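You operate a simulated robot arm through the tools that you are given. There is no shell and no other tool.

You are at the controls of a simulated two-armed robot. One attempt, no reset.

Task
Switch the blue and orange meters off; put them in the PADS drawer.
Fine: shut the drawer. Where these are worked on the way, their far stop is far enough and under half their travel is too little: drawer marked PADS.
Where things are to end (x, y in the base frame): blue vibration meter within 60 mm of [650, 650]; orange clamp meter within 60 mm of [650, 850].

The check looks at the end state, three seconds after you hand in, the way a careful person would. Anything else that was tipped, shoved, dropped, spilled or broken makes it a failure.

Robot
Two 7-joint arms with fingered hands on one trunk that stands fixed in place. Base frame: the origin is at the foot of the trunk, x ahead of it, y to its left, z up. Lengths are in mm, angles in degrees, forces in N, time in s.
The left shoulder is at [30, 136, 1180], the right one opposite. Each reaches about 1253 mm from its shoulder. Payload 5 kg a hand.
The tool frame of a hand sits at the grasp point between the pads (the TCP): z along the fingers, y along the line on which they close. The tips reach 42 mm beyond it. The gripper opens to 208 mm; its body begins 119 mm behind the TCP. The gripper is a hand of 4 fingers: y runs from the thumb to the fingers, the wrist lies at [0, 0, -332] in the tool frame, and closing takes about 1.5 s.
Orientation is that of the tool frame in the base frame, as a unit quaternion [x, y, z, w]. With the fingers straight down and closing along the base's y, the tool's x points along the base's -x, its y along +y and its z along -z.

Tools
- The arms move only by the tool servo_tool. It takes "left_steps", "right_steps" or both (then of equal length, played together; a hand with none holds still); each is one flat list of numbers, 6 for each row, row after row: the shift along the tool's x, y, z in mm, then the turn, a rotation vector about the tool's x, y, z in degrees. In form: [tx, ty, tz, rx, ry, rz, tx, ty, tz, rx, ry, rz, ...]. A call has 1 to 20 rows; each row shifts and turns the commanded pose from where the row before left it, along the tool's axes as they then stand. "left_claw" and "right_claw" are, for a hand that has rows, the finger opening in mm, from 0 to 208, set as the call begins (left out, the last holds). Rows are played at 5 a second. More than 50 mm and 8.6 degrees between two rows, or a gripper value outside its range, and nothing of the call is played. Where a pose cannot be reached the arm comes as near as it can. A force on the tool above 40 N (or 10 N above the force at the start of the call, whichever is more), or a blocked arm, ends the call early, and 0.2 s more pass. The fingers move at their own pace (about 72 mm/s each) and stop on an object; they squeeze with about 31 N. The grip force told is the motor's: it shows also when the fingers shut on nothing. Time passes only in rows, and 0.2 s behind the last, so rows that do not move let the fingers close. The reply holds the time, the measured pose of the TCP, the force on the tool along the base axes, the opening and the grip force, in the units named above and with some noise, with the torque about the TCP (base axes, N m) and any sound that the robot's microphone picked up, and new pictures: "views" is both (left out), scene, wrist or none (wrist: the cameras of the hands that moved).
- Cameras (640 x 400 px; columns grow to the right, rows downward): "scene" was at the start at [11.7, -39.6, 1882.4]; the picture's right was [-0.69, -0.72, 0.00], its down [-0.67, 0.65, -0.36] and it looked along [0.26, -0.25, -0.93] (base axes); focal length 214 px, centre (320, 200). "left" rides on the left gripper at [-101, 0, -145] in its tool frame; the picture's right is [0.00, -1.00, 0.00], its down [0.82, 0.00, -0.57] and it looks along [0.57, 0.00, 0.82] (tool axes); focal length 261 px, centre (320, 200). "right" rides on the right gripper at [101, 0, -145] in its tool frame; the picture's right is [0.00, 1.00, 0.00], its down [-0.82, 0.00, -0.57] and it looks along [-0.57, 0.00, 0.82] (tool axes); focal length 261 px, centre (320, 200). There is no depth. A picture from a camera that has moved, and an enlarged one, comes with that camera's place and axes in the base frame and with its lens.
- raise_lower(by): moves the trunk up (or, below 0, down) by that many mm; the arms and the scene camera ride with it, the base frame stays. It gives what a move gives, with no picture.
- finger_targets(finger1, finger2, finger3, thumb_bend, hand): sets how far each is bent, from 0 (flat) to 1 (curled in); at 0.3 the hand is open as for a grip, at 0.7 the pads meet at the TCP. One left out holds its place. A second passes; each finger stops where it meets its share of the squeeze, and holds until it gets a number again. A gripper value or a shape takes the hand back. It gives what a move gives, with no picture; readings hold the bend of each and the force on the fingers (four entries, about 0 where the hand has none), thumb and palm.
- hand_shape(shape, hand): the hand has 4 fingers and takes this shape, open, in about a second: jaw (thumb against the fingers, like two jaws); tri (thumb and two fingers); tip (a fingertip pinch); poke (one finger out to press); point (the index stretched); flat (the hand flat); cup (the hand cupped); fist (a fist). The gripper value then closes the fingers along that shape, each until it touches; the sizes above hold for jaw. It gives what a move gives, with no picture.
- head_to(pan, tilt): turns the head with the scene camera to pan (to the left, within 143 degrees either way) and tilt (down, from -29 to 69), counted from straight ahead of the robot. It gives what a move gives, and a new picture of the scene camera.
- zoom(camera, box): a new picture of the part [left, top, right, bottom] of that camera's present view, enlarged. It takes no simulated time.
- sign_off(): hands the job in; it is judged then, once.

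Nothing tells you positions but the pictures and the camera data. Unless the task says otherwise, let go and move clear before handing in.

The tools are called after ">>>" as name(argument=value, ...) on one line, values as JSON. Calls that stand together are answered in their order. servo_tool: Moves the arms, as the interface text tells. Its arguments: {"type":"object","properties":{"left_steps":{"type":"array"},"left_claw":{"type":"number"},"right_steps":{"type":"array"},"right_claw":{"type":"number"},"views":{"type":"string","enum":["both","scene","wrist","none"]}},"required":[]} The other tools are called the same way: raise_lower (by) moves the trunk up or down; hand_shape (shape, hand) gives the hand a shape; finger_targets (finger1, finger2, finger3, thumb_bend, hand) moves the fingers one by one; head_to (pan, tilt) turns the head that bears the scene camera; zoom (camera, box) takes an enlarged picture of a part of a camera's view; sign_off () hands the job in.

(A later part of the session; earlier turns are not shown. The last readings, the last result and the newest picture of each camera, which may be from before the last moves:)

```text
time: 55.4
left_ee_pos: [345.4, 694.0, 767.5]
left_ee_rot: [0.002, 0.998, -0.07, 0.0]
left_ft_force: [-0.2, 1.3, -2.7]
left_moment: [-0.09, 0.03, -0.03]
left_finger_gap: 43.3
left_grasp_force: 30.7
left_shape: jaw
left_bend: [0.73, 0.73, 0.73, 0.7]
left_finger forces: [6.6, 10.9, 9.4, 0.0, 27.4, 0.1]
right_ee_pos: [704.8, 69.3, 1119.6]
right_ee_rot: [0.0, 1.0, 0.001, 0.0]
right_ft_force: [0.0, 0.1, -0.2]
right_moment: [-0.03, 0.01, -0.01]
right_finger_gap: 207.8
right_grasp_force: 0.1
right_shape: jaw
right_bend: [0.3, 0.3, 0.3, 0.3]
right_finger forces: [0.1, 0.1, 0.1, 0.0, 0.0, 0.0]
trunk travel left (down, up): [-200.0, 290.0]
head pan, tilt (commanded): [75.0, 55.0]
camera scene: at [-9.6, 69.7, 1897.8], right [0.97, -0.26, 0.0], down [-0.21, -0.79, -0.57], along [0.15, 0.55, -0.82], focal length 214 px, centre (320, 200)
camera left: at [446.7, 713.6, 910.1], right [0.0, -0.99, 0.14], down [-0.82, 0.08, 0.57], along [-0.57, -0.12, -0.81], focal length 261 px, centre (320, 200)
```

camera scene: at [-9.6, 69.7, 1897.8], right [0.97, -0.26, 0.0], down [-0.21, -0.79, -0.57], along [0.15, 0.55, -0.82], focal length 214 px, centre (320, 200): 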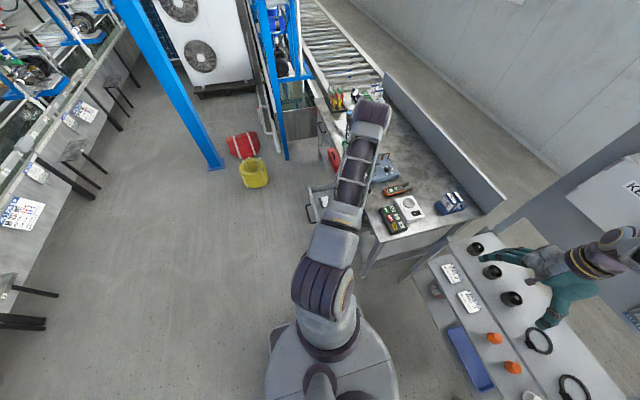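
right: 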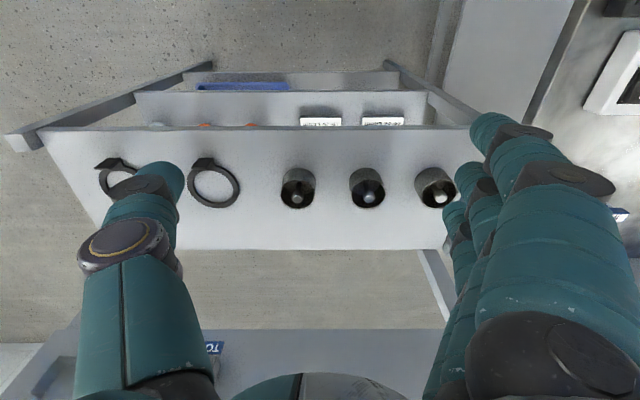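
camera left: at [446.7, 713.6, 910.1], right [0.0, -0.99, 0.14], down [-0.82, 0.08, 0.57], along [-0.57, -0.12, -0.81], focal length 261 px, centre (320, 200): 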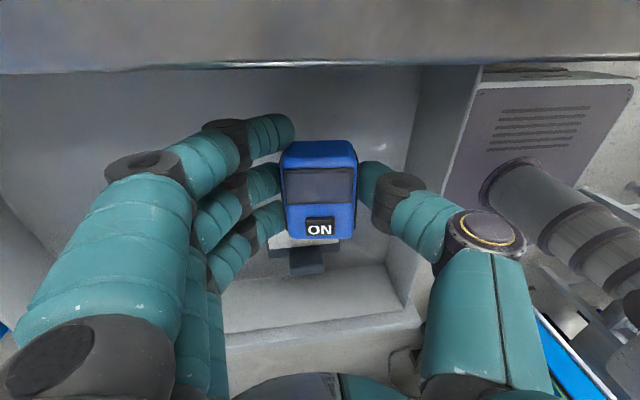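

The blue meter is just inside the drawer, clear of the right pad and the wall. I'll lower slowly, watching the force for floor contact.

>>> servo_tool(left_steps=[0, -1, 10, 0, 0, 0, 0, -1, 8, 0, 0, 0, 0, 0.3, 3, 0, 0, 0], left_claw=20, views="wrist")

>>> servo_tool(left_steps=[0, 0.3, 2, 0, 0, 0, 0, 0.3, 2, 0, 0, 0], left_claw=20, views="none")

```text
time: 56.2
left_ee_pos: [346.4, 685.7, 747.9]
left_ee_rot: [0.002, 0.997, -0.072, 0.001]
left_ft_force: [-0.3, -0.5, -3.5]
left_moment: [0.03, 0.0, 0.02]
left_finger_gap: 43.4
left_grasp_force: 31.6
left_shape: jaw
left_bend: [0.73, 0.73, 0.73, 0.7]
left_finger forces: [6.5, 10.8, 9.4, 0.0, 27.4, 0.0]
right_ee_pos: [704.5, 69.0, 1117.9]
right_ee_rot: [0.0, 1.0, 0.0, 0.0]
right_ft_force: [-0.5, -0.1, 0.0]
right_moment: [-0.02, 0.05, 0.0]
right_finger_gap: 207.9
right_grasp_force: 0.0
right_shape: jaw
right_bend: [0.3, 0.3, 0.3, 0.3]
right_finger forces: [0.1, 0.1, 0.0, 0.0, 0.1, 0.0]
trunk travel left (down, up): [-200.0, 290.0]
head pan, tilt (commanded): [75.0, 55.0]
camera left: at [447.2, 707.7, 890.9], right [0.0, -0.99, 0.14], down [-0.82, 0.08, 0.57], along [-0.57, -0.12, -0.81], focal length 261 px, centre (320, 200)
```

left: 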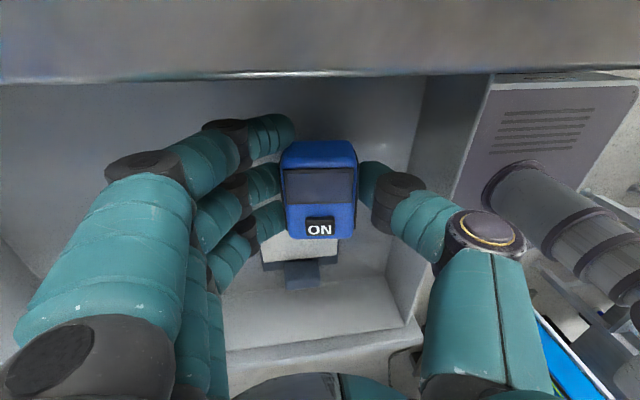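

```text
time: 56.8
left_ee_pos: [346.0, 686.5, 744.5]
left_ee_rot: [0.001, 0.997, -0.071, 0.001]
left_ft_force: [0.1, -0.4, -3.6]
left_moment: [0.05, -0.02, 0.02]
left_finger_gap: 43.7
left_grasp_force: 31.2
left_shape: jaw
left_bend: [0.73, 0.73, 0.73, 0.7]
left_finger forces: [6.5, 10.8, 9.4, 0.1, 27.4, 0.0]
right_ee_pos: [704.6, 67.4, 1119.3]
right_ee_rot: [0.0, 1.0, 0.0, 0.0]
right_ft_force: [-0.3, 0.1, 0.3]
right_moment: [-0.02, 0.03, -0.01]
right_finger_gap: 208.0
right_grasp_force: 0.1
right_shape: jaw
right_bend: [0.3, 0.3, 0.3, 0.3]
right_finger forces: [0.0, 0.0, 0.0, 0.0, 0.0, 0.0]
trunk travel left (down, up): [-200.0, 290.0]
head pan, tilt (commanded): [75.0, 55.0]
```

>>> servo_tool(left_steps=[0, 0.3, 2, 0, 0, 0, 0, 0.3, 2, 0, 0, 0], left_claw=20, views="none")

>>> servo_tool(left_steps=[0, 0.3, 2, 0, 0, 0, 0, 0, 0, 0, 0, 0], left_claw=20, views="wrist")

```text
time: 57.4
left_ee_pos: [346.4, 687.4, 740.4]
left_ee_rot: [0.002, 0.998, -0.07, 0.001]
left_ft_force: [-0.7, 0.1, -3.8]
left_moment: [0.01, -0.04, -0.01]
left_finger_gap: 43.3
left_grasp_force: 31.0
left_shape: jaw
left_bend: [0.73, 0.73, 0.73, 0.7]
left_finger forces: [6.5, 10.8, 9.4, 0.0, 27.3, 0.1]
right_ee_pos: [704.1, 67.9, 1119.7]
right_ee_rot: [0.0, 1.0, 0.0, 0.0]
right_ft_force: [-0.5, -0.3, -1.4]
right_moment: [-0.03, 0.01, -0.01]
right_finger_gap: 207.7
right_grasp_force: 0.0
right_shape: jaw
right_bend: [0.3, 0.3, 0.3, 0.3]
right_finger forces: [0.0, 0.0, 0.0, 0.0, 0.1, 0.0]
trunk travel left (down, up): [-200.0, 290.0]
head pan, tilt (commanded): [75.0, 55.0]
```

```text
time: 58.0
left_ee_pos: [345.6, 687.4, 738.8]
left_ee_rot: [0.002, 0.997, -0.071, 0.0]
left_ft_force: [0.3, -0.3, -4.1]
left_moment: [0.01, -0.03, 0.01]
left_finger_gap: 43.4
left_grasp_force: 31.1
left_shape: jaw
left_bend: [0.73, 0.73, 0.73, 0.7]
left_finger forces: [6.5, 10.8, 9.5, 0.1, 27.3, 0.0]
right_ee_pos: [705.6, 68.7, 1119.0]
right_ee_rot: [-0.001, 1.0, 0.0, -0.001]
right_ft_force: [0.2, -0.3, -0.4]
right_moment: [0.01, 0.0, 0.02]
right_finger_gap: 207.5
right_grasp_force: 0.1
right_shape: jaw
right_bend: [0.3, 0.3, 0.3, 0.3]
right_finger forces: [0.0, 0.1, 0.0, 0.0, 0.0, 0.1]
trunk travel left (down, up): [-200.0, 290.0]
head pan, tilt (commanded): [75.0, 55.0]
camera left: at [447.2, 707.6, 881.5], right [0.0, -0.99, 0.14], down [-0.82, 0.08, 0.57], along [-0.57, -0.12, -0.81], focal length 261 px, centre (320, 200)
```

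left: 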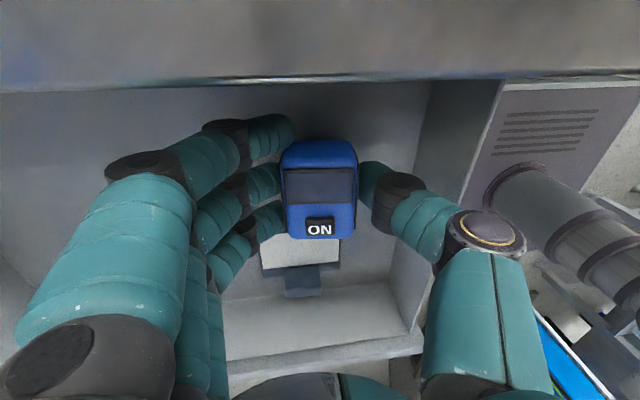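

>>> servo_tool(left_steps=[0, 0.3, 2, 0, 0, 0, 0, 0.15, 1, 0, 0, 0], left_claw=20, views="none")

>>> servo_tool(left_steps=[0, 0.3, 1.5, 0, 0, 0, 0, 0.15, 1.5, 0, 0, 0], left_claw=20, views="none")

```text
time: 58.6
left_ee_pos: [345.8, 687.4, 735.8]
left_ee_rot: [0.003, 0.998, -0.071, 0.0]
left_ft_force: [1.0, 0.8, -4.0]
left_moment: [0.02, -0.06, 0.02]
left_finger_gap: 43.1
left_grasp_force: 31.3
left_shape: jaw
left_bend: [0.73, 0.73, 0.73, 0.7]
left_finger forces: [6.5, 10.8, 9.5, 0.0, 27.3, 0.0]
right_ee_pos: [704.2, 68.6, 1117.9]
right_ee_rot: [0.0, 1.0, 0.0, -0.001]
right_ft_force: [0.3, 0.3, -0.4]
right_moment: [0.03, -0.04, 0.04]
right_finger_gap: 207.7
right_grasp_force: 0.0
right_shape: jaw
right_bend: [0.3, 0.3, 0.3, 0.3]
right_finger forces: [0.0, 0.0, 0.1, 0.0, 0.0, 0.0]
trunk travel left (down, up): [-200.0, 290.0]
head pan, tilt (commanded): [75.0, 55.0]
```

```text
time: 59.2
left_ee_pos: [345.4, 687.4, 731.9]
left_ee_rot: [0.001, 0.998, -0.07, 0.001]
left_ft_force: [0.1, 0.0, -3.3]
left_moment: [0.02, 0.0, -0.01]
left_finger_gap: 43.5
left_grasp_force: 31.1
left_shape: jaw
left_bend: [0.73, 0.73, 0.73, 0.7]
left_finger forces: [6.5, 10.9, 9.4, 0.0, 27.3, 0.0]
right_ee_pos: [705.5, 68.3, 1118.1]
right_ee_rot: [0.001, 1.0, 0.0, 0.0]
right_ft_force: [-0.2, -0.4, -0.9]
right_moment: [0.01, -0.01, 0.03]
right_finger_gap: 207.7
right_grasp_force: 0.1
right_shape: jaw
right_bend: [0.3, 0.3, 0.3, 0.3]
right_finger forces: [0.0, 0.0, 0.0, 0.1, 0.0, 0.0]
trunk travel left (down, up): [-200.0, 290.0]
head pan, tilt (commanded): [75.0, 55.0]
```

>>> servo_tool(left_steps=[0, 0.3, 1.5, 0, 0, 0, 0, 0.15, 1.5, 0, 0, 0], left_claw=20, views="none")

>>> servo_tool(left_steps=[0, 0.3, 1.5, 0, 0, 0, 0, 0.15, 1.5, 0, 0, 0], left_claw=20, views="wrist")

```text
time: 59.8
left_ee_pos: [346.2, 687.8, 729.7]
left_ee_rot: [0.002, 0.997, -0.071, 0.002]
left_ft_force: [0.4, -0.2, -4.0]
left_moment: [0.0, -0.06, 0.01]
left_finger_gap: 43.1
left_grasp_force: 30.9
left_shape: jaw
left_bend: [0.73, 0.73, 0.73, 0.7]
left_finger forces: [6.5, 10.7, 9.5, 0.1, 27.4, 0.0]
right_ee_pos: [704.4, 68.3, 1118.9]
right_ee_rot: [0.0, 1.0, 0.0, 0.0]
right_ft_force: [-0.7, 0.4, -0.5]
right_moment: [-0.01, -0.04, 0.0]
right_finger_gap: 207.5
right_grasp_force: 0.1
right_shape: jaw
right_bend: [0.3, 0.3, 0.3, 0.3]
right_finger forces: [0.0, 0.1, 0.0, 0.0, 0.0, 0.0]
trunk travel left (down, up): [-200.0, 290.0]
head pan, tilt (commanded): [75.0, 55.0]
```

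```text
time: 60.4
left_ee_pos: [346.6, 687.1, 728.5]
left_ee_rot: [0.002, 0.998, -0.07, 0.0]
left_ft_force: [0.2, -1.1, 11.3]
left_moment: [0.21, 0.12, 0.03]
left_finger_gap: 43.8
left_grasp_force: 31.2
left_shape: jaw
left_bend: [0.73, 0.73, 0.73, 0.7]
left_finger forces: [6.6, 11.7, 10.7, 0.1, 32.3, 0.0]
right_ee_pos: [703.0, 68.2, 1118.9]
right_ee_rot: [0.0, 1.0, 0.0, 0.0]
right_ft_force: [0.7, -0.2, 0.4]
right_moment: [-0.02, -0.01, 0.01]
right_finger_gap: 207.7
right_grasp_force: 0.0
right_shape: jaw
right_bend: [0.3, 0.3, 0.3, 0.3]
right_finger forces: [0.0, 0.0, 0.1, 0.0, 0.0, 0.0]
trunk travel left (down, up): [-200.0, 290.0]
head pan, tilt (commanded): [75.0, 55.0]
camera left: at [447.3, 707.4, 871.2], right [0.0, -0.99, 0.14], down [-0.82, 0.08, 0.56], along [-0.57, -0.11, -0.81], focal length 261 px, centre (320, 200)
```

left: 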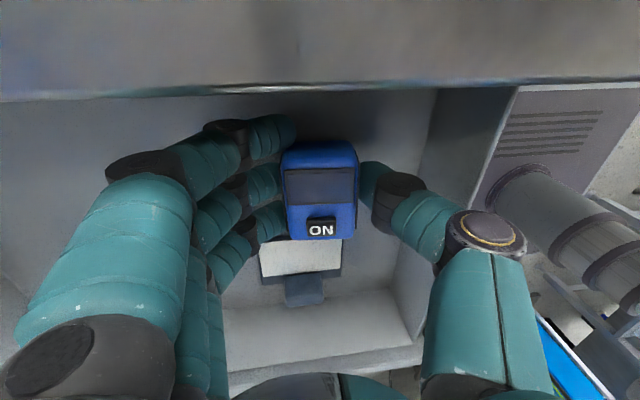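

The meter's lower edge has touched the drawer floor (floor ≈ z 673). I'll ease up a millimetre and open the fingers a little to release it.

>>> servo_tool(left_steps=[0, -0.2, -1.5, 0, 0, 0, 0, 0, 0, 0, 0, 0], left_claw=20, views="none")

>>> servo_tool(left_steps=[0, 0, 0, 0, 0, 0, 0, 0, 0, 0, 0, 0, 0, 0, 0, 0, 0, 0, 0, 0, 0, 0, 0, 0], left_claw=66, views="wrist")

```text
time: 61.0
left_ee_pos: [345.3, 686.3, 728.9]
left_ee_rot: [0.002, 0.998, -0.069, 0.0]
left_ft_force: [0.1, -0.3, 2.8]
left_moment: [0.18, 0.0, 0.01]
left_finger_gap: 43.5
left_grasp_force: 30.9
left_shape: jaw
left_bend: [0.73, 0.73, 0.73, 0.7]
left_finger forces: [7.2, 12.3, 10.7, 0.0, 30.3, 0.1]
right_ee_pos: [704.0, 68.0, 1118.6]
right_ee_rot: [0.0, 1.0, 0.0, 0.0]
right_ft_force: [0.6, -0.7, -0.2]
right_moment: [0.01, 0.01, 0.01]
right_finger_gap: 208.0
right_grasp_force: 0.1
right_shape: jaw
right_bend: [0.3, 0.3, 0.3, 0.3]
right_finger forces: [0.0, 0.1, 0.0, 0.0, 0.0, 0.0]
trunk travel left (down, up): [-200.0, 290.0]
head pan, tilt (commanded): [75.0, 55.0]
```

```text
time: 62.0
left_ee_pos: [345.8, 687.0, 728.2]
left_ee_rot: [0.002, 0.997, -0.072, 0.001]
left_ft_force: [-0.4, 0.1, 0.0]
left_moment: [0.01, 0.02, 0.02]
left_finger_gap: 65.5
left_grasp_force: 0.0
left_shape: jaw
left_bend: [0.74, 0.74, 0.74, 0.7]
left_finger forces: [0.1, 0.0, 0.0, 0.0, 0.0, 0.0]
right_ee_pos: [705.2, 67.7, 1117.9]
right_ee_rot: [0.0, 1.0, 0.0, 0.0]
right_ft_force: [0.1, 0.4, -0.1]
right_moment: [-0.02, -0.01, -0.01]
right_finger_gap: 207.6
right_grasp_force: 0.0
right_shape: jaw
right_bend: [0.3, 0.3, 0.3, 0.3]
right_finger forces: [0.0, 0.0, 0.0, 0.1, 0.1, 0.0]
trunk travel left (down, up): [-200.0, 290.0]
head pan, tilt (commanded): [75.0, 55.0]
camera left: at [447.1, 707.6, 871.5], right [0.0, -0.99, 0.14], down [-0.82, 0.08, 0.57], along [-0.57, -0.12, -0.81], focal length 261 px, centre (320, 200)
```

left: 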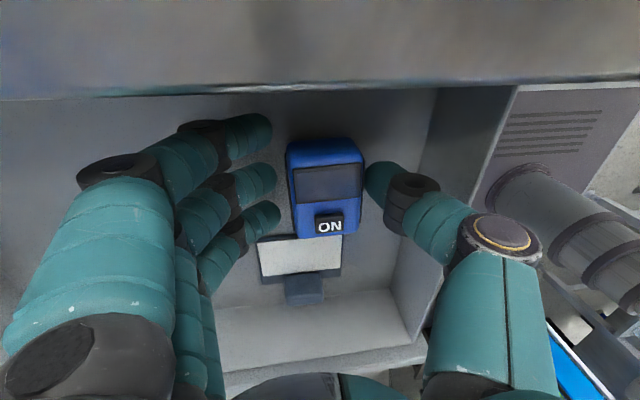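

The blue meter sits flat in the drawer near (346, 684). I'll shift a few mm right to center the opening around it and lift straight up.

>>> servo_tool(left_steps=[0, -4, 0, 0, 0, 0, 0, -1.4, -9.9, 0, 0, 0, 0, -2.8, -19.8, 0, 0, 0, 0, -4.2, -29.7, 0, 0, 0, 0, -5.57, -39.6, 0, 0, 0, 0, -5.57, -39.6, 0, 0, 0, 0, -5.57, -39.6, 0, 0, 0, 0, -5.57, -39.6, 0, 0, 0, 0, -5.57, -39.6, 0, 0, 0, 0, 0, 0, -8, 0, 0], left_claw=66, views="both")

```text
time: 64.2
left_ee_pos: [346.6, 681.7, 991.5]
left_ee_rot: [0.001, 1.0, 0.0, 0.0]
left_ft_force: [0.0, -0.9, 0.8]
left_moment: [0.1, 0.04, 0.03]
left_finger_gap: 65.7
left_grasp_force: 0.0
left_shape: jaw
left_bend: [0.74, 0.74, 0.74, 0.7]
left_finger forces: [0.1, 0.0, 0.0, 0.0, 0.1, 0.0]
right_ee_pos: [704.7, 66.7, 1117.1]
right_ee_rot: [0.0, 1.0, 0.001, -0.001]
right_ft_force: [1.4, -1.2, -0.3]
right_moment: [0.18, 0.07, 0.0]
right_finger_gap: 207.8
right_grasp_force: 0.0
right_shape: jaw
right_bend: [0.3, 0.3, 0.3, 0.3]
right_finger forces: [0.1, 0.0, 0.0, 0.0, 0.0, 0.0]
trunk travel left (down, up): [-200.0, 290.0]
head pan, tilt (commanded): [75.0, 55.0]
camera scene: at [-9.1, 66.4, 1897.9], right [0.97, -0.26, 0.0], down [-0.21, -0.79, -0.57], along [0.15, 0.56, -0.82], focal length 214 px, centre (320, 200)
camera left: at [447.0, 681.8, 1134.5], right [0.0, -1.0, 0.0], down [-0.82, 0.0, 0.57], along [-0.57, 0.0, -0.82], focal length 261 px, centre (320, 200)
```

scene: 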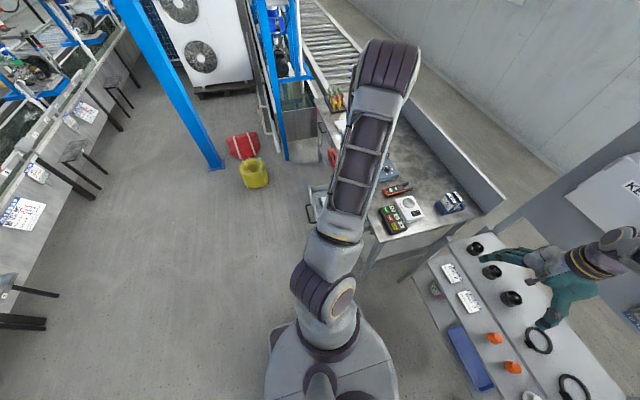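
left: 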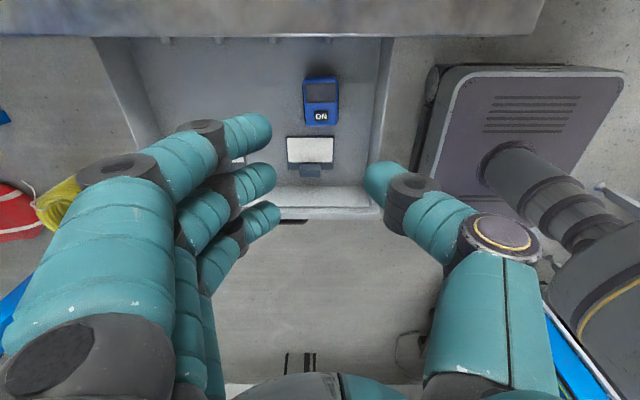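

The blue meter lies in the drawer between the right pad and the keys. I'll enlarge to measure what space remains for the orange one.

>>> zoom(camera="left", box=[80, 30, 420, 230])

```text
1.88 times, centred on (250, 130) of left
camera zoom: at [447.0, 681.8, 1134.5], right [0.0, -1.0, 0.0], down [-0.82, 0.0, 0.57], along [-0.57, 0.0, -0.82], focal length 491 px, centre (452, 332)
```

zoom: 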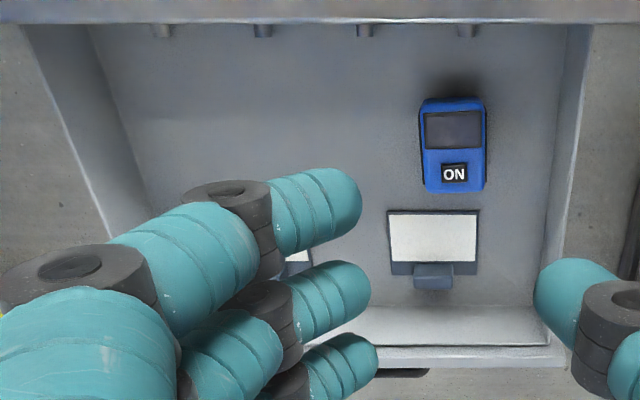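

The blue meter is at about (343, 680) in the open drawer, which becomes roughly (641, 680) when shut. For the orange meter, the PAD tester stands too close for the thumb, so I'll first go over its front end and look.

>>> servo_tool(left_steps=[-37.3, 10, 0, 0, 0, 0, -37.3, 10, 0, 0, 0, 0, -37.3, 10, 0, 0, 0, 0, -37.3, 10, 0, 0, 0, 0, -37.3, 10, 0, 0, 0, 0, -37.3, 10, 0, 0, 0, 0, -37.3, 9, 0, 0, 0, 0], left_claw=84, views="wrist")

>>> zoom(camera="left", box=[0, 0, 640, 120])

>>> zoom(camera="left", box=[200, 0, 440, 150])

```text
time: 65.8
left_ee_pos: [607.5, 753.1, 988.2]
left_ee_rot: [0.001, 1.0, 0.0, 0.0]
left_ft_force: [0.3, 1.3, -0.5]
left_moment: [-0.13, 0.01, 0.0]
left_finger_gap: 83.5
left_grasp_force: 0.0
left_shape: jaw
left_bend: [0.73, 0.73, 0.73, 0.7]
left_finger forces: [0.0, 0.0, 0.2, 0.1, 0.0, 0.1]
right_ee_pos: [705.2, 69.2, 1117.0]
right_ee_rot: [0.0, 1.0, 0.001, -0.001]
right_ft_force: [0.2, -0.2, 0.0]
right_moment: [-0.02, 0.11, 0.02]
right_finger_gap: 207.8
right_grasp_force: 0.1
right_shape: jaw
right_bend: [0.3, 0.3, 0.3, 0.3]
right_finger forces: [0.0, 0.1, 0.0, 0.1, 0.0, 0.0]
trunk travel left (down, up): [-200.0, 290.0]
head pan, tilt (commanded): [75.0, 55.0]
camera left: at [709.3, 753.0, 1132.2], right [0.0, -1.0, 0.0], down [-0.82, 0.0, 0.57], along [-0.57, 0.0, -0.82], focal length 261 px, centre (320, 200)
```

left: 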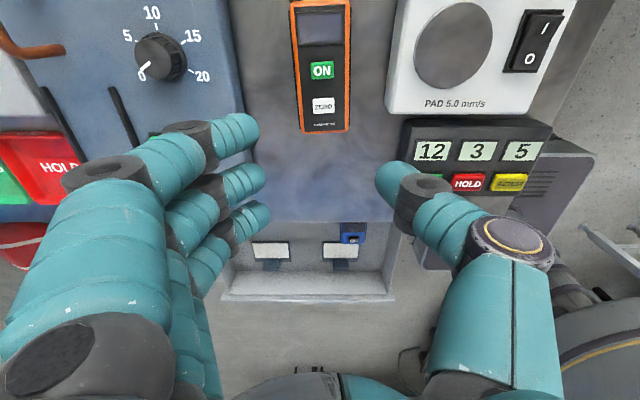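

```text
1.00 times, centred on (320, 60) of left (not enlarged: the box is as wide or as high as the picture)
camera zoom: at [709.3, 753.0, 1132.2], right [0.0, -1.0, 0.0], down [-0.82, 0.0, 0.57], along [-0.57, 0.0, -0.82], focal length 261 px, centre (320, 340)
```

zoom: 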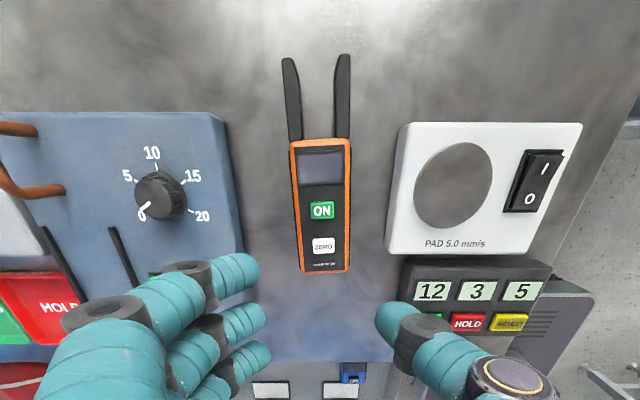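

```text
2.67 times, centred on (320, 75) of left
camera zoom: at [709.3, 753.0, 1132.2], right [0.0, -1.0, 0.0], down [-0.82, 0.0, 0.57], along [-0.57, 0.0, -0.82], focal length 695 px, centre (320, 533)
```

zoom: 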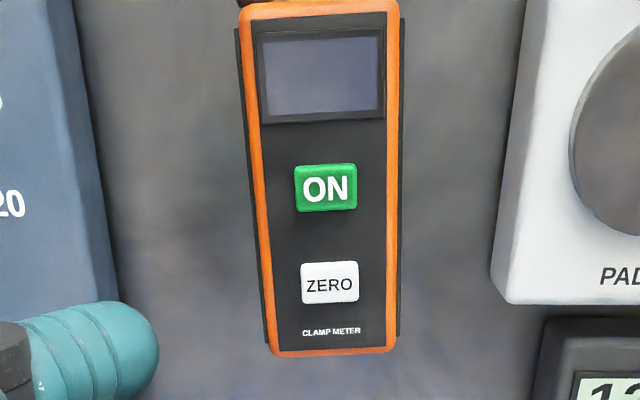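

The orange meter's body spans x≈597–722 (y≈750, yaw ~2°) with prongs to x≈780, and the PAD tester starts at x≈622. I'll grip the meter by its front end with the thumb just clear of the tester, and draw it out to the free bench area for a proper grip.

>>> servo_tool(left_steps=[3.5, -2, 0, 0, 0, -2.3, 0, 0, 35, 0, 0, 0, 0, 0, 35, 0, 0, 0, 0, 0, 25, 0, 0, 0, 0, 0, 10, 0, 0, 0], left_claw=76, views="wrist")

```text
time: 67.0
left_ee_pos: [603.8, 748.7, 884.5]
left_ee_rot: [-0.018, 1.0, 0.001, 0.001]
left_ft_force: [0.0, -0.3, -0.7]
left_moment: [0.0, -0.01, 0.03]
left_finger_gap: 76.4
left_grasp_force: 0.1
left_shape: jaw
left_bend: [0.73, 0.73, 0.73, 0.7]
left_finger forces: [0.0, 0.0, 0.0, 0.0, 0.0, 0.0]
right_ee_pos: [704.6, 69.1, 1118.5]
right_ee_rot: [0.0, 1.0, 0.0, 0.0]
right_ft_force: [0.5, -0.7, -0.1]
right_moment: [0.03, -0.03, -0.02]
right_finger_gap: 207.9
right_grasp_force: 0.0
right_shape: jaw
right_bend: [0.3, 0.3, 0.3, 0.3]
right_finger forces: [0.0, 0.1, 0.0, 0.0, 0.0, 0.0]
trunk travel left (down, up): [-200.0, 290.0]
head pan, tilt (commanded): [75.0, 55.0]
camera left: at [704.2, 753.3, 1028.5], right [0.04, -1.0, 0.0], down [-0.82, -0.03, 0.57], along [-0.57, -0.02, -0.82], focal length 261 px, centre (320, 200)
```

left: 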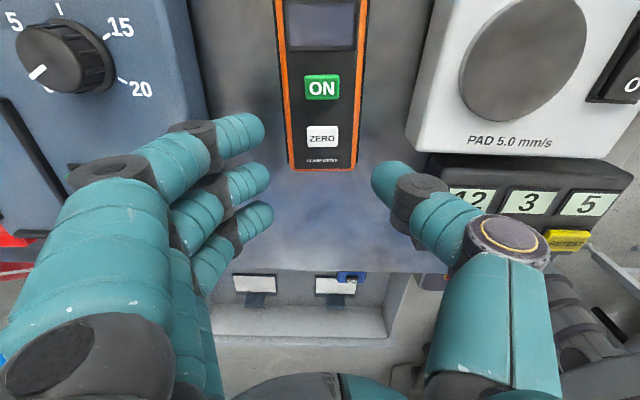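

The thumb will pass just in front of the PAD tester. I'll shift back 2 mm more and descend to grip height.

>>> servo_tool(left_steps=[2, 1, 10, 0, 0, 0, 0, 0, 10, 0, 0, 0, 0, 0, 8, 0, 0, 0, 0, 0, 6, 0, 0, 0], left_claw=76, views="wrist")

```text
time: 68.0
left_ee_pos: [601.4, 748.5, 850.6]
left_ee_rot: [-0.019, 1.0, -0.001, 0.001]
left_ft_force: [0.9, -0.3, -0.1]
left_moment: [0.01, 0.0, 0.0]
left_finger_gap: 76.2
left_grasp_force: 0.0
left_shape: jaw
left_bend: [0.73, 0.73, 0.73, 0.7]
left_finger forces: [0.1, 0.1, 0.0, 0.0, 0.1, 0.0]
right_ee_pos: [704.4, 68.8, 1118.8]
right_ee_rot: [0.0, 1.0, 0.0, 0.0]
right_ft_force: [-0.3, -0.7, -0.4]
right_moment: [-0.01, 0.01, 0.01]
right_finger_gap: 207.8
right_grasp_force: 0.1
right_shape: jaw
right_bend: [0.3, 0.3, 0.3, 0.3]
right_finger forces: [0.0, 0.0, 0.1, 0.1, 0.0, 0.1]
trunk travel left (down, up): [-200.0, 290.0]
head pan, tilt (commanded): [75.0, 55.0]
camera left: at [702.4, 754.1, 994.6], right [0.04, -1.0, 0.0], down [-0.82, -0.03, 0.57], along [-0.57, -0.02, -0.82], focal length 261 px, centre (320, 200)
```

left: 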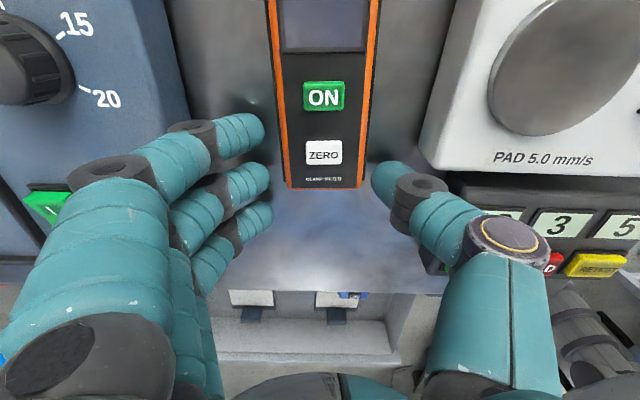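

The thumb centre is right at the meter's front edge, so I need about 4 mm more overlap. I'll narrow the opening a little first so the thumb moves away from the tester, then shift forward and close.

>>> servo_tool(left_steps=[0, 0, 0, 0, 0, 0, 0, 0, 0, 0, 0, 0, -2, 0, 0, 0, 0, 0, -2, 0, 0, 0, 0, 0], left_claw=66, views="none")

>>> servo_tool(left_steps=[0, 0, 0, 0, 0, 0, 0, 0, 0, 0, 0, 0, 0, 0, 0, 0, 0, 0, 0, 0, 0, 0, 0, 0, 0, 0, 0, 0, 0, 0], left_claw=25, views="wrist")

```text
time: 69.0
left_ee_pos: [605.5, 748.9, 851.2]
left_ee_rot: [-0.018, 1.0, -0.002, 0.002]
left_ft_force: [0.2, -0.4, 0.6]
left_moment: [0.02, 0.02, -0.05]
left_finger_gap: 66.9
left_grasp_force: 0.0
left_shape: jaw
left_bend: [0.73, 0.73, 0.73, 0.7]
left_finger forces: [0.1, 0.0, 0.1, 0.0, 0.0, 0.0]
right_ee_pos: [704.6, 69.3, 1117.2]
right_ee_rot: [0.0, 1.0, 0.0, 0.0]
right_ft_force: [-0.4, -0.2, 0.7]
right_moment: [0.0, -0.02, -0.02]
right_finger_gap: 207.8
right_grasp_force: 0.1
right_shape: jaw
right_bend: [0.3, 0.3, 0.3, 0.3]
right_finger forces: [0.0, 0.1, 0.1, 0.0, 0.0, 0.0]
trunk travel left (down, up): [-200.0, 290.0]
head pan, tilt (commanded): [75.0, 55.0]
```

```text
time: 70.2
left_ee_pos: [604.5, 749.3, 850.1]
left_ee_rot: [-0.018, 1.0, -0.001, 0.001]
left_ft_force: [-1.8, -1.3, 0.5]
left_moment: [0.03, 0.03, 0.11]
left_finger_gap: 40.6
left_grasp_force: 31.0
left_shape: jaw
left_bend: [0.73, 0.73, 0.7, 0.7]
left_finger forces: [11.6, 13.1, 0.0, 0.0, 25.5, 0.0]
right_ee_pos: [704.4, 68.1, 1118.5]
right_ee_rot: [0.0, 1.0, 0.001, 0.0]
right_ft_force: [-0.3, 0.8, -0.4]
right_moment: [0.01, 0.0, -0.02]
right_finger_gap: 207.9
right_grasp_force: 0.0
right_shape: jaw
right_bend: [0.3, 0.3, 0.3, 0.3]
right_finger forces: [0.0, 0.0, 0.0, 0.0, 0.0, 0.0]
trunk travel left (down, up): [-200.0, 290.0]
head pan, tilt (commanded): [75.0, 55.0]
camera left: at [706.5, 754.0, 994.9], right [0.04, -1.0, 0.0], down [-0.82, -0.03, 0.57], along [-0.57, -0.02, -0.82], focal length 261 px, centre (320, 200)
```

left: 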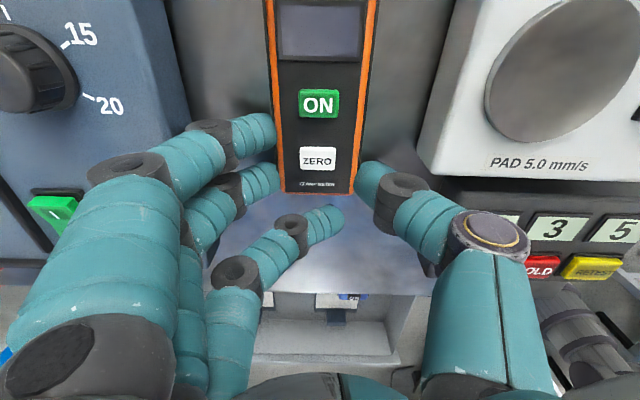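

The front end is held by two fingers and the thumb. I'll raise it 3 mm and draw it 115 mm toward the robot.

>>> servo_tool(left_steps=[0, 0, -3, 0, 0, 0, 15, 0.6, 0, 0, 0, 0, 20, 0.8, 0, 0, 0, 0, 20, 0.8, 0, 0, 0, 0, 20, 0.8, 0, 0, 0, 0, 20, 0.8, 0, 0, 0, 0, 20, 0.8, 0, 0, 0, 0], left_claw=25, views="wrist")

```text
time: 71.8
left_ee_pos: [490.3, 749.3, 853.8]
left_ee_rot: [-0.018, 1.0, -0.001, 0.0]
left_ft_force: [0.5, -0.4, -2.2]
left_moment: [0.01, 0.19, 0.02]
left_finger_gap: 39.9
left_grasp_force: 30.9
left_shape: jaw
left_bend: [0.73, 0.73, 0.7, 0.7]
left_finger forces: [10.9, 13.9, 0.0, 0.0, 24.9, 0.0]
right_ee_pos: [704.4, 68.4, 1119.0]
right_ee_rot: [0.0, 1.0, 0.0, -0.001]
right_ft_force: [0.0, 0.3, 0.7]
right_moment: [-0.02, -0.09, -0.01]
right_finger_gap: 207.8
right_grasp_force: 0.0
right_shape: jaw
right_bend: [0.3, 0.3, 0.3, 0.3]
right_finger forces: [0.1, 0.1, 0.1, 0.0, 0.0, 0.1]
trunk travel left (down, up): [-200.0, 290.0]
head pan, tilt (commanded): [75.0, 55.0]
camera left: at [591.6, 754.4, 997.6], right [0.04, -1.0, 0.0], down [-0.82, -0.03, 0.57], along [-0.57, -0.02, -0.82], focal length 261 px, centre (320, 200)
```

left: 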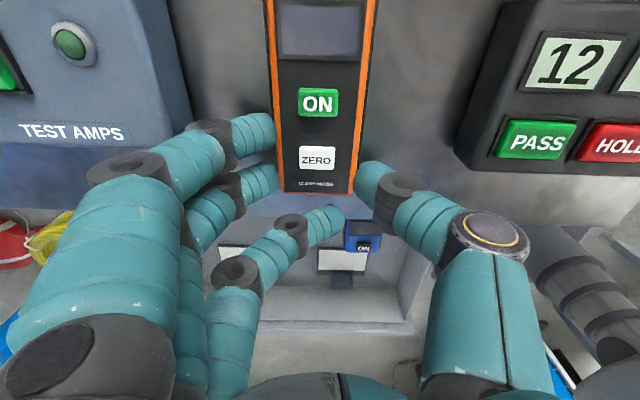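

The meter came along. I'll set it down 3 mm, release it and lift off to re-grip nearer the prongs.

>>> servo_tool(left_steps=[0, 0, 2, 0, 0, 0, 0, 0, 1.5, 0, 0, 0], left_claw=25, views="none")

>>> servo_tool(left_steps=[0, 0, 0, 0, 0, 0, 0, 0, 0, 0, 0, 0, 0, 0, 0, 0, 0, 0, 0, 0, 0, 0, 0, 0], left_claw=80, views="none")

>>> servo_tool(left_steps=[0, 0, -20, 0, 0, 0, 0, 0, -35, 0, 0, 0, 0, 0, -40, 0, 0, 0, 0, 0, -40, 0, 0, 0, -35, -1, 0, 0, 0, 0, -35, -1, 0, 0, 0, 0, -35, -2, 0, 0, 0, 0], left_claw=80, views="wrist")

>>> zoom(camera="left", box=[0, 0, 640, 120])

```text
time: 72.4
left_ee_pos: [490.6, 748.9, 850.2]
left_ee_rot: [-0.017, 1.0, 0.0, 0.001]
left_ft_force: [-0.3, -1.0, 7.4]
left_moment: [0.22, -0.08, -0.04]
left_finger_gap: 39.9
left_grasp_force: 30.6
left_shape: jaw
left_bend: [0.73, 0.73, 0.7, 0.7]
left_finger forces: [11.7, 13.2, 0.0, 0.1, 26.7, 0.0]
right_ee_pos: [705.5, 67.6, 1118.9]
right_ee_rot: [0.0, 1.0, 0.0, 0.0]
right_ft_force: [-0.5, 0.7, -0.3]
right_moment: [0.0, 0.03, 0.02]
right_finger_gap: 208.0
right_grasp_force: 0.1
right_shape: jaw
right_bend: [0.3, 0.3, 0.3, 0.3]
right_finger forces: [0.1, 0.1, 0.1, 0.1, 0.0, 0.0]
trunk travel left (down, up): [-200.0, 290.0]
head pan, tilt (commanded): [75.0, 55.0]
```

```text
time: 73.4
left_ee_pos: [491.0, 749.6, 848.3]
left_ee_rot: [-0.019, 1.0, 0.0, 0.001]
left_ft_force: [0.1, -0.6, 0.2]
left_moment: [0.03, -0.03, -0.01]
left_finger_gap: 79.4
left_grasp_force: 0.0
left_shape: jaw
left_bend: [0.74, 0.74, 0.73, 0.7]
left_finger forces: [0.0, 0.1, 0.0, 0.0, 0.0, 0.1]
right_ee_pos: [703.8, 67.8, 1118.1]
right_ee_rot: [0.001, 1.0, 0.0, 0.001]
right_ft_force: [-0.9, -0.9, -0.3]
right_moment: [0.02, -0.02, -0.02]
right_finger_gap: 207.6
right_grasp_force: 0.0
right_shape: jaw
right_bend: [0.3, 0.3, 0.3, 0.3]
right_finger forces: [0.1, 0.0, 0.0, 0.1, 0.0, 0.0]
trunk travel left (down, up): [-200.0, 290.0]
head pan, tilt (commanded): [75.0, 55.0]
```

```text
time: 75.0
left_ee_pos: [595.2, 750.0, 981.5]
left_ee_rot: [-0.018, 1.0, -0.001, -0.001]
left_ft_force: [-0.1, 1.5, 0.0]
left_moment: [-0.06, 0.04, 0.01]
left_finger_gap: 79.6
left_grasp_force: 0.1
left_shape: jaw
left_bend: [0.74, 0.74, 0.73, 0.7]
left_finger forces: [0.0, 0.0, 0.1, 0.0, 0.1, 0.0]
right_ee_pos: [705.9, 68.1, 1117.9]
right_ee_rot: [0.0, 1.0, -0.001, -0.001]
right_ft_force: [0.4, 0.7, -0.8]
right_moment: [0.0, 0.15, -0.01]
right_finger_gap: 207.7
right_grasp_force: 0.0
right_shape: jaw
right_bend: [0.3, 0.3, 0.3, 0.3]
right_finger forces: [0.0, 0.0, 0.1, 0.0, 0.0, 0.0]
trunk travel left (down, up): [-200.0, 290.0]
head pan, tilt (commanded): [75.0, 55.0]
camera left: at [696.7, 755.3, 1126.6], right [0.04, -1.0, 0.0], down [-0.82, -0.03, 0.57], along [-0.57, -0.03, -0.82], focal length 261 px, centre (320, 200)
```

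left: 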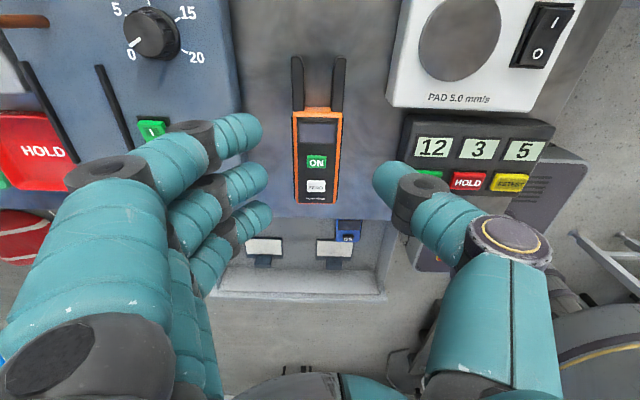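

```text
1.00 times, centred on (320, 60) of left (not enlarged: the box is as wide or as high as the picture)
camera zoom: at [696.7, 755.3, 1126.6], right [0.04, -1.0, 0.0], down [-0.82, -0.03, 0.57], along [-0.57, -0.03, -0.82], focal length 261 px, centre (320, 340)
```

zoom: 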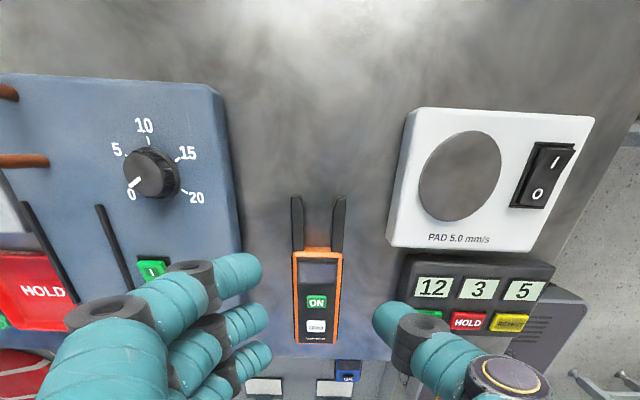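

The meter now lies at x≈487–613 (prongs to 665), aligned with the hand and about 3 mm to its left, clear of the neighbours. I'll re-grip it near the prong end of the body, around x=601.

>>> servo_tool(left_steps=[-6, 3, 0, 0, 0, 0, 0, 0, 35, 0, 0, 0, 0, 0, 35, 0, 0, 0, 0, 0, 30, 0, 0, 0, 0, 0, 15, 0, 0, 0, 0, 0, 12.5, 0, 0, 0], left_claw=80, views="wrist")

```text
time: 76.4
left_ee_pos: [602.3, 754.3, 856.2]
left_ee_rot: [-0.018, 1.0, 0.0, 0.001]
left_ft_force: [0.3, 0.2, -0.4]
left_moment: [-0.03, 0.07, 0.0]
left_finger_gap: 79.9
left_grasp_force: 0.0
left_shape: jaw
left_bend: [0.74, 0.74, 0.73, 0.7]
left_finger forces: [0.0, 0.0, 0.0, 0.0, 0.0, 0.0]
right_ee_pos: [704.8, 69.4, 1117.9]
right_ee_rot: [0.0, 1.0, 0.001, -0.001]
right_ft_force: [0.3, -0.5, -0.4]
right_moment: [-0.02, 0.04, 0.02]
right_finger_gap: 207.8
right_grasp_force: 0.1
right_shape: jaw
right_bend: [0.3, 0.3, 0.3, 0.3]
right_finger forces: [0.1, 0.1, 0.0, 0.1, 0.0, 0.1]
trunk travel left (down, up): [-200.0, 290.0]
head pan, tilt (commanded): [75.0, 55.0]
camera left: at [703.5, 758.1, 1001.0], right [0.04, -1.0, 0.0], down [-0.82, -0.03, 0.57], along [-0.57, -0.02, -0.82], focal length 261 px, centre (320, 200)
```

left: 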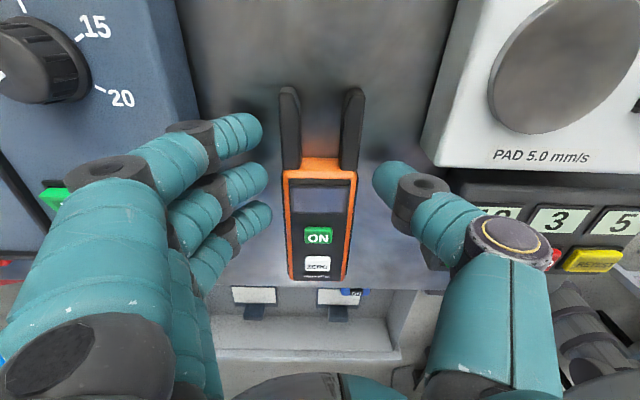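

The grip point is about 20 mm inside the body's prong end — good. Closing on it.

>>> servo_tool(left_steps=[0, 0, 0, 0, 0, 0, 0, 0, 0, 0, 0, 0, 0, 0, 0, 0, 0, 0, 0, 0, 0, 0, 0, 0, 0, 0, 0, 0, 0, 0], left_claw=25, views="wrist")

```text
time: 77.6
left_ee_pos: [602.0, 753.2, 856.9]
left_ee_rot: [-0.018, 1.0, -0.001, 0.001]
left_ft_force: [-0.6, 0.9, 0.9]
left_moment: [0.07, -0.04, -0.06]
left_finger_gap: 52.2
left_grasp_force: 30.6
left_shape: jaw
left_bend: [0.73, 0.73, 0.73, 0.7]
left_finger forces: [8.6, 9.5, 9.7, 0.1, 27.3, 0.0]
right_ee_pos: [705.7, 68.6, 1118.6]
right_ee_rot: [0.0, 1.0, -0.001, 0.001]
right_ft_force: [-0.1, 0.5, -0.4]
right_moment: [-0.01, -0.01, 0.03]
right_finger_gap: 207.8
right_grasp_force: 0.0
right_shape: jaw
right_bend: [0.3, 0.3, 0.3, 0.3]
right_finger forces: [0.0, 0.1, 0.1, 0.0, 0.0, 0.0]
trunk travel left (down, up): [-200.0, 290.0]
head pan, tilt (commanded): [75.0, 55.0]
camera left: at [703.0, 757.8, 1001.8], right [0.04, -1.0, 0.0], down [-0.82, -0.03, 0.57], along [-0.57, -0.02, -0.82], focal length 261 px, centre (320, 200)
```

left: 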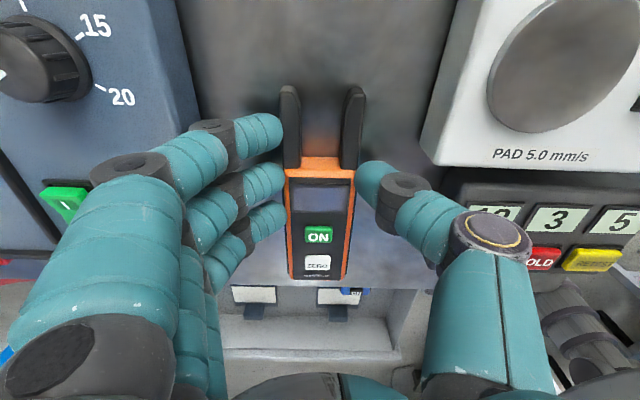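

All fingers hold firmly. I'll lift and carry it back toward the drawer, up high.

>>> servo_tool(left_steps=[0, 0, -8, 0, 0, 0, 0, 0, -20, 0, 0, 0, 0, 0, -30, 0, 0, 0, 0, 0, -40, 0, 0, 0, 0, 0, -40, 0, 0, 0, 0, 0, -40, 0, 0, 0, 40, 2, 0, 0, 0, 0, 40, 2, 0, 0, 0, 0, 40, 3, 0, 0, 0, 0, 40, 4, 0, 0, 0, 0, 40, 4, 0, 0, 0, 0, 40, 4, 0, 0, 0, 0], left_claw=25, views="both")

```text
time: 80.2
left_ee_pos: [360.7, 764.1, 1035.7]
left_ee_rot: [-0.017, 1.0, -0.001, 0.002]
left_ft_force: [1.1, -1.0, -2.1]
left_moment: [0.08, -0.03, -0.02]
left_finger_gap: 52.1
left_grasp_force: 31.1
left_shape: jaw
left_bend: [0.73, 0.73, 0.73, 0.7]
left_finger forces: [8.9, 9.1, 9.4, 0.1, 27.3, 0.1]
right_ee_pos: [702.8, 68.9, 1121.0]
right_ee_rot: [0.0, 1.0, -0.001, -0.001]
right_ft_force: [-1.6, 0.0, 0.8]
right_moment: [-0.06, -0.12, 0.0]
right_finger_gap: 208.0
right_grasp_force: 0.0
right_shape: jaw
right_bend: [0.3, 0.3, 0.3, 0.3]
right_finger forces: [0.1, 0.1, 0.0, 0.1, 0.0, 0.0]
trunk travel left (down, up): [-200.0, 290.0]
head pan, tilt (commanded): [75.0, 55.0]
camera scene: at [-12.0, 69.2, 1897.8], right [0.97, -0.26, 0.0], down [-0.21, -0.79, -0.57], along [0.15, 0.55, -0.82], focal length 214 px, centre (320, 200)
camera left: at [461.1, 767.4, 1180.8], right [0.04, -1.0, 0.0], down [-0.82, -0.03, 0.57], along [-0.57, -0.02, -0.82], focal length 261 px, centre (320, 200)
```

scene: 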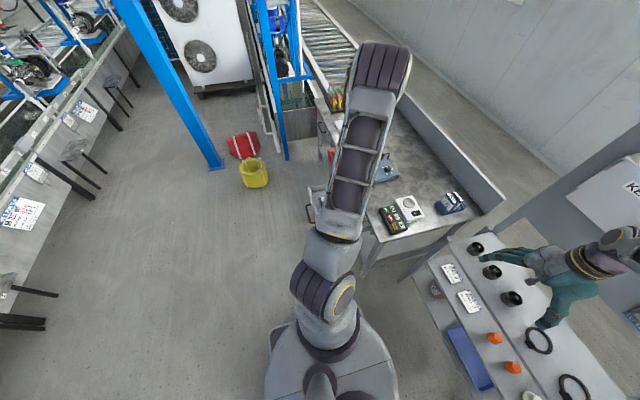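
left: 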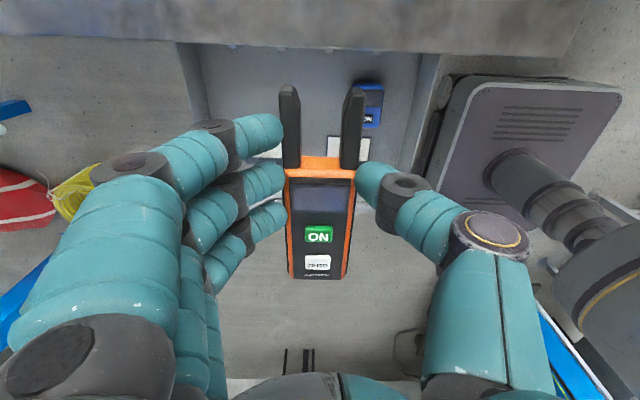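

Held securely. Now I'll rotate the hand about 92° so the meter lies crosswise, with the prongs pointing right and the fingers on the bench side.

>>> servo_tool(left_steps=[0, 0, 0, 0, 0, 8.4, 0, 0, 0, 0, 0, 8.4, 0, 0, 0, 0, 0, 8.4, 0, 0, 0, 0, 0, 8.4, 0, 0, 0, 0, 0, 8.4, 0, 0, 0, 0, 0, 8.4, 0, 0, 0, 0, 0, 8.4, 0, 0, 0, 0, 0, 8.4, 0, 0, 0, 0, 0, 8.4, 0, 0, 0, 0, 0, 8.4, 0, 0, 0, 0, 0, 8.3], left_claw=25, views="both")

```text
time: 82.6
left_ee_pos: [360.7, 763.8, 1035.1]
left_ee_rot: [0.709, 0.705, 0.0, 0.002]
left_ft_force: [-1.9, 0.1, -1.9]
left_moment: [-0.09, -0.03, -0.01]
left_finger_gap: 52.1
left_grasp_force: 31.1
left_shape: jaw
left_bend: [0.73, 0.73, 0.73, 0.7]
left_finger forces: [8.9, 9.2, 9.3, 0.0, 27.3, 0.1]
right_ee_pos: [704.5, 68.9, 1118.7]
right_ee_rot: [0.001, 1.0, 0.0, 0.001]
right_ft_force: [0.2, -0.2, -0.9]
right_moment: [0.02, -0.03, 0.02]
right_finger_gap: 208.0
right_grasp_force: 0.0
right_shape: jaw
right_bend: [0.3, 0.3, 0.3, 0.3]
right_finger forces: [0.1, 0.0, 0.0, 0.0, 0.0, 0.0]
trunk travel left (down, up): [-200.0, 290.0]
head pan, tilt (commanded): [75.0, 55.0]
camera scene: at [-9.9, 69.0, 1897.8], right [0.97, -0.26, 0.0], down [-0.21, -0.79, -0.57], along [0.15, 0.55, -0.82], focal length 214 px, centre (320, 200)
camera left: at [360.8, 663.3, 1179.3], right [-1.0, 0.0, 0.0], down [0.0, 0.82, 0.57], along [0.0, 0.57, -0.82], focal length 261 px, centre (320, 200)
```

scene: 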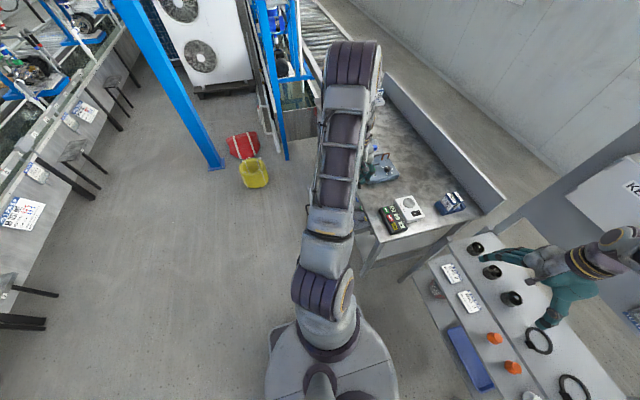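
left: 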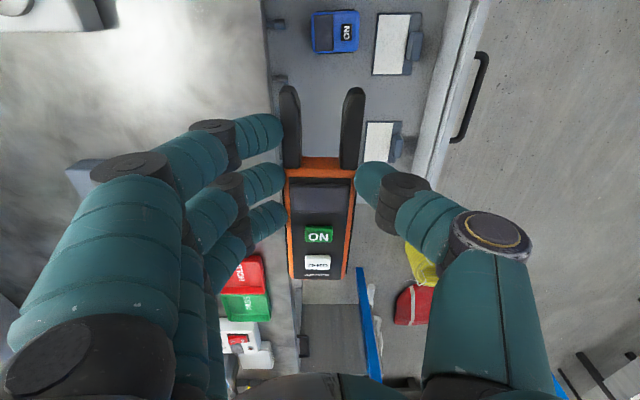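

Rotated with a secure hold. I'll move above the free strip at (318, 803), lean the hand 10° so that the finger knuckles stay clear of the bench edge, and lower partway.

>>> servo_tool(left_steps=[20, -21.5, 0, 0, 0, 0, 19, -21.2, 0, 0, 0, 0, 0, 0, 0, -5, 0, 0, 0, 0, 0, -5, 0, 0, 0, -6.6, 37.4, 0, 0, 0, 0, -6.6, 37.4, 0, 0, 0, 0, -6.6, 37.4, 0, 0, 0, 0, -6.6, 37.4, 0, 0, 0, 0, -6.6, 37.4, 0, 0, 0, 0, -6.6, 37.4, 0, 0, 0], left_claw=25, views="both")

```text
time: 84.8
left_ee_pos: [318.7, 803.6, 806.6]
left_ee_rot: [0.706, 0.702, 0.062, 0.063]
left_ft_force: [0.7, 1.0, -1.2]
left_moment: [-0.29, 0.07, -0.05]
left_finger_gap: 52.0
left_grasp_force: 31.3
left_shape: jaw
left_bend: [0.73, 0.73, 0.73, 0.7]
left_finger forces: [8.8, 9.3, 9.4, 0.0, 27.7, 0.0]
right_ee_pos: [704.9, 69.9, 1117.4]
right_ee_rot: [0.0, 1.0, 0.0, 0.0]
right_ft_force: [-0.1, 0.1, 1.2]
right_moment: [-0.12, 0.01, 0.03]
right_finger_gap: 207.5
right_grasp_force: 0.1
right_shape: jaw
right_bend: [0.3, 0.3, 0.3, 0.3]
right_finger forces: [0.0, 0.0, 0.1, 0.1, 0.0, 0.0]
trunk travel left (down, up): [-200.0, 290.0]
head pan, tilt (commanded): [75.0, 55.0]
camera scene: at [-9.4, 70.7, 1897.7], right [0.97, -0.26, 0.0], down [-0.21, -0.79, -0.57], along [0.15, 0.55, -0.82], focal length 214 px, centre (320, 200)
camera left: at [293.9, 703.4, 948.7], right [-0.98, 0.0, -0.18], down [-0.1, 0.82, 0.56], along [0.14, 0.57, -0.81], focal length 261 px, centre (320, 200)
```

scene: 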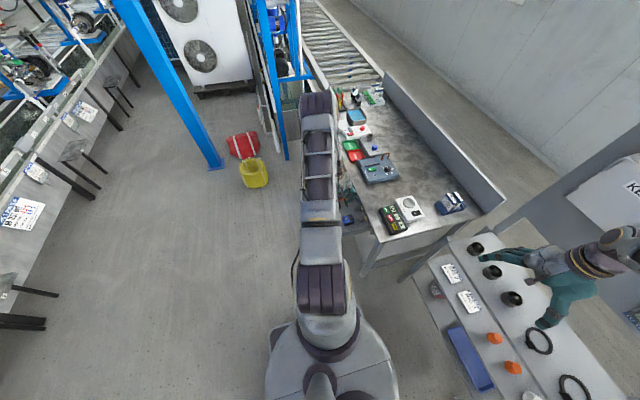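
left: 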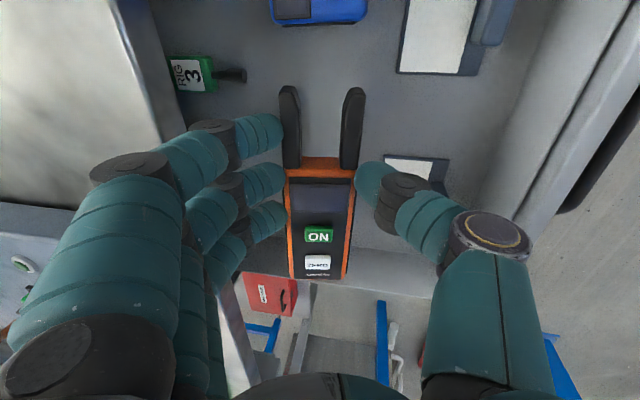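

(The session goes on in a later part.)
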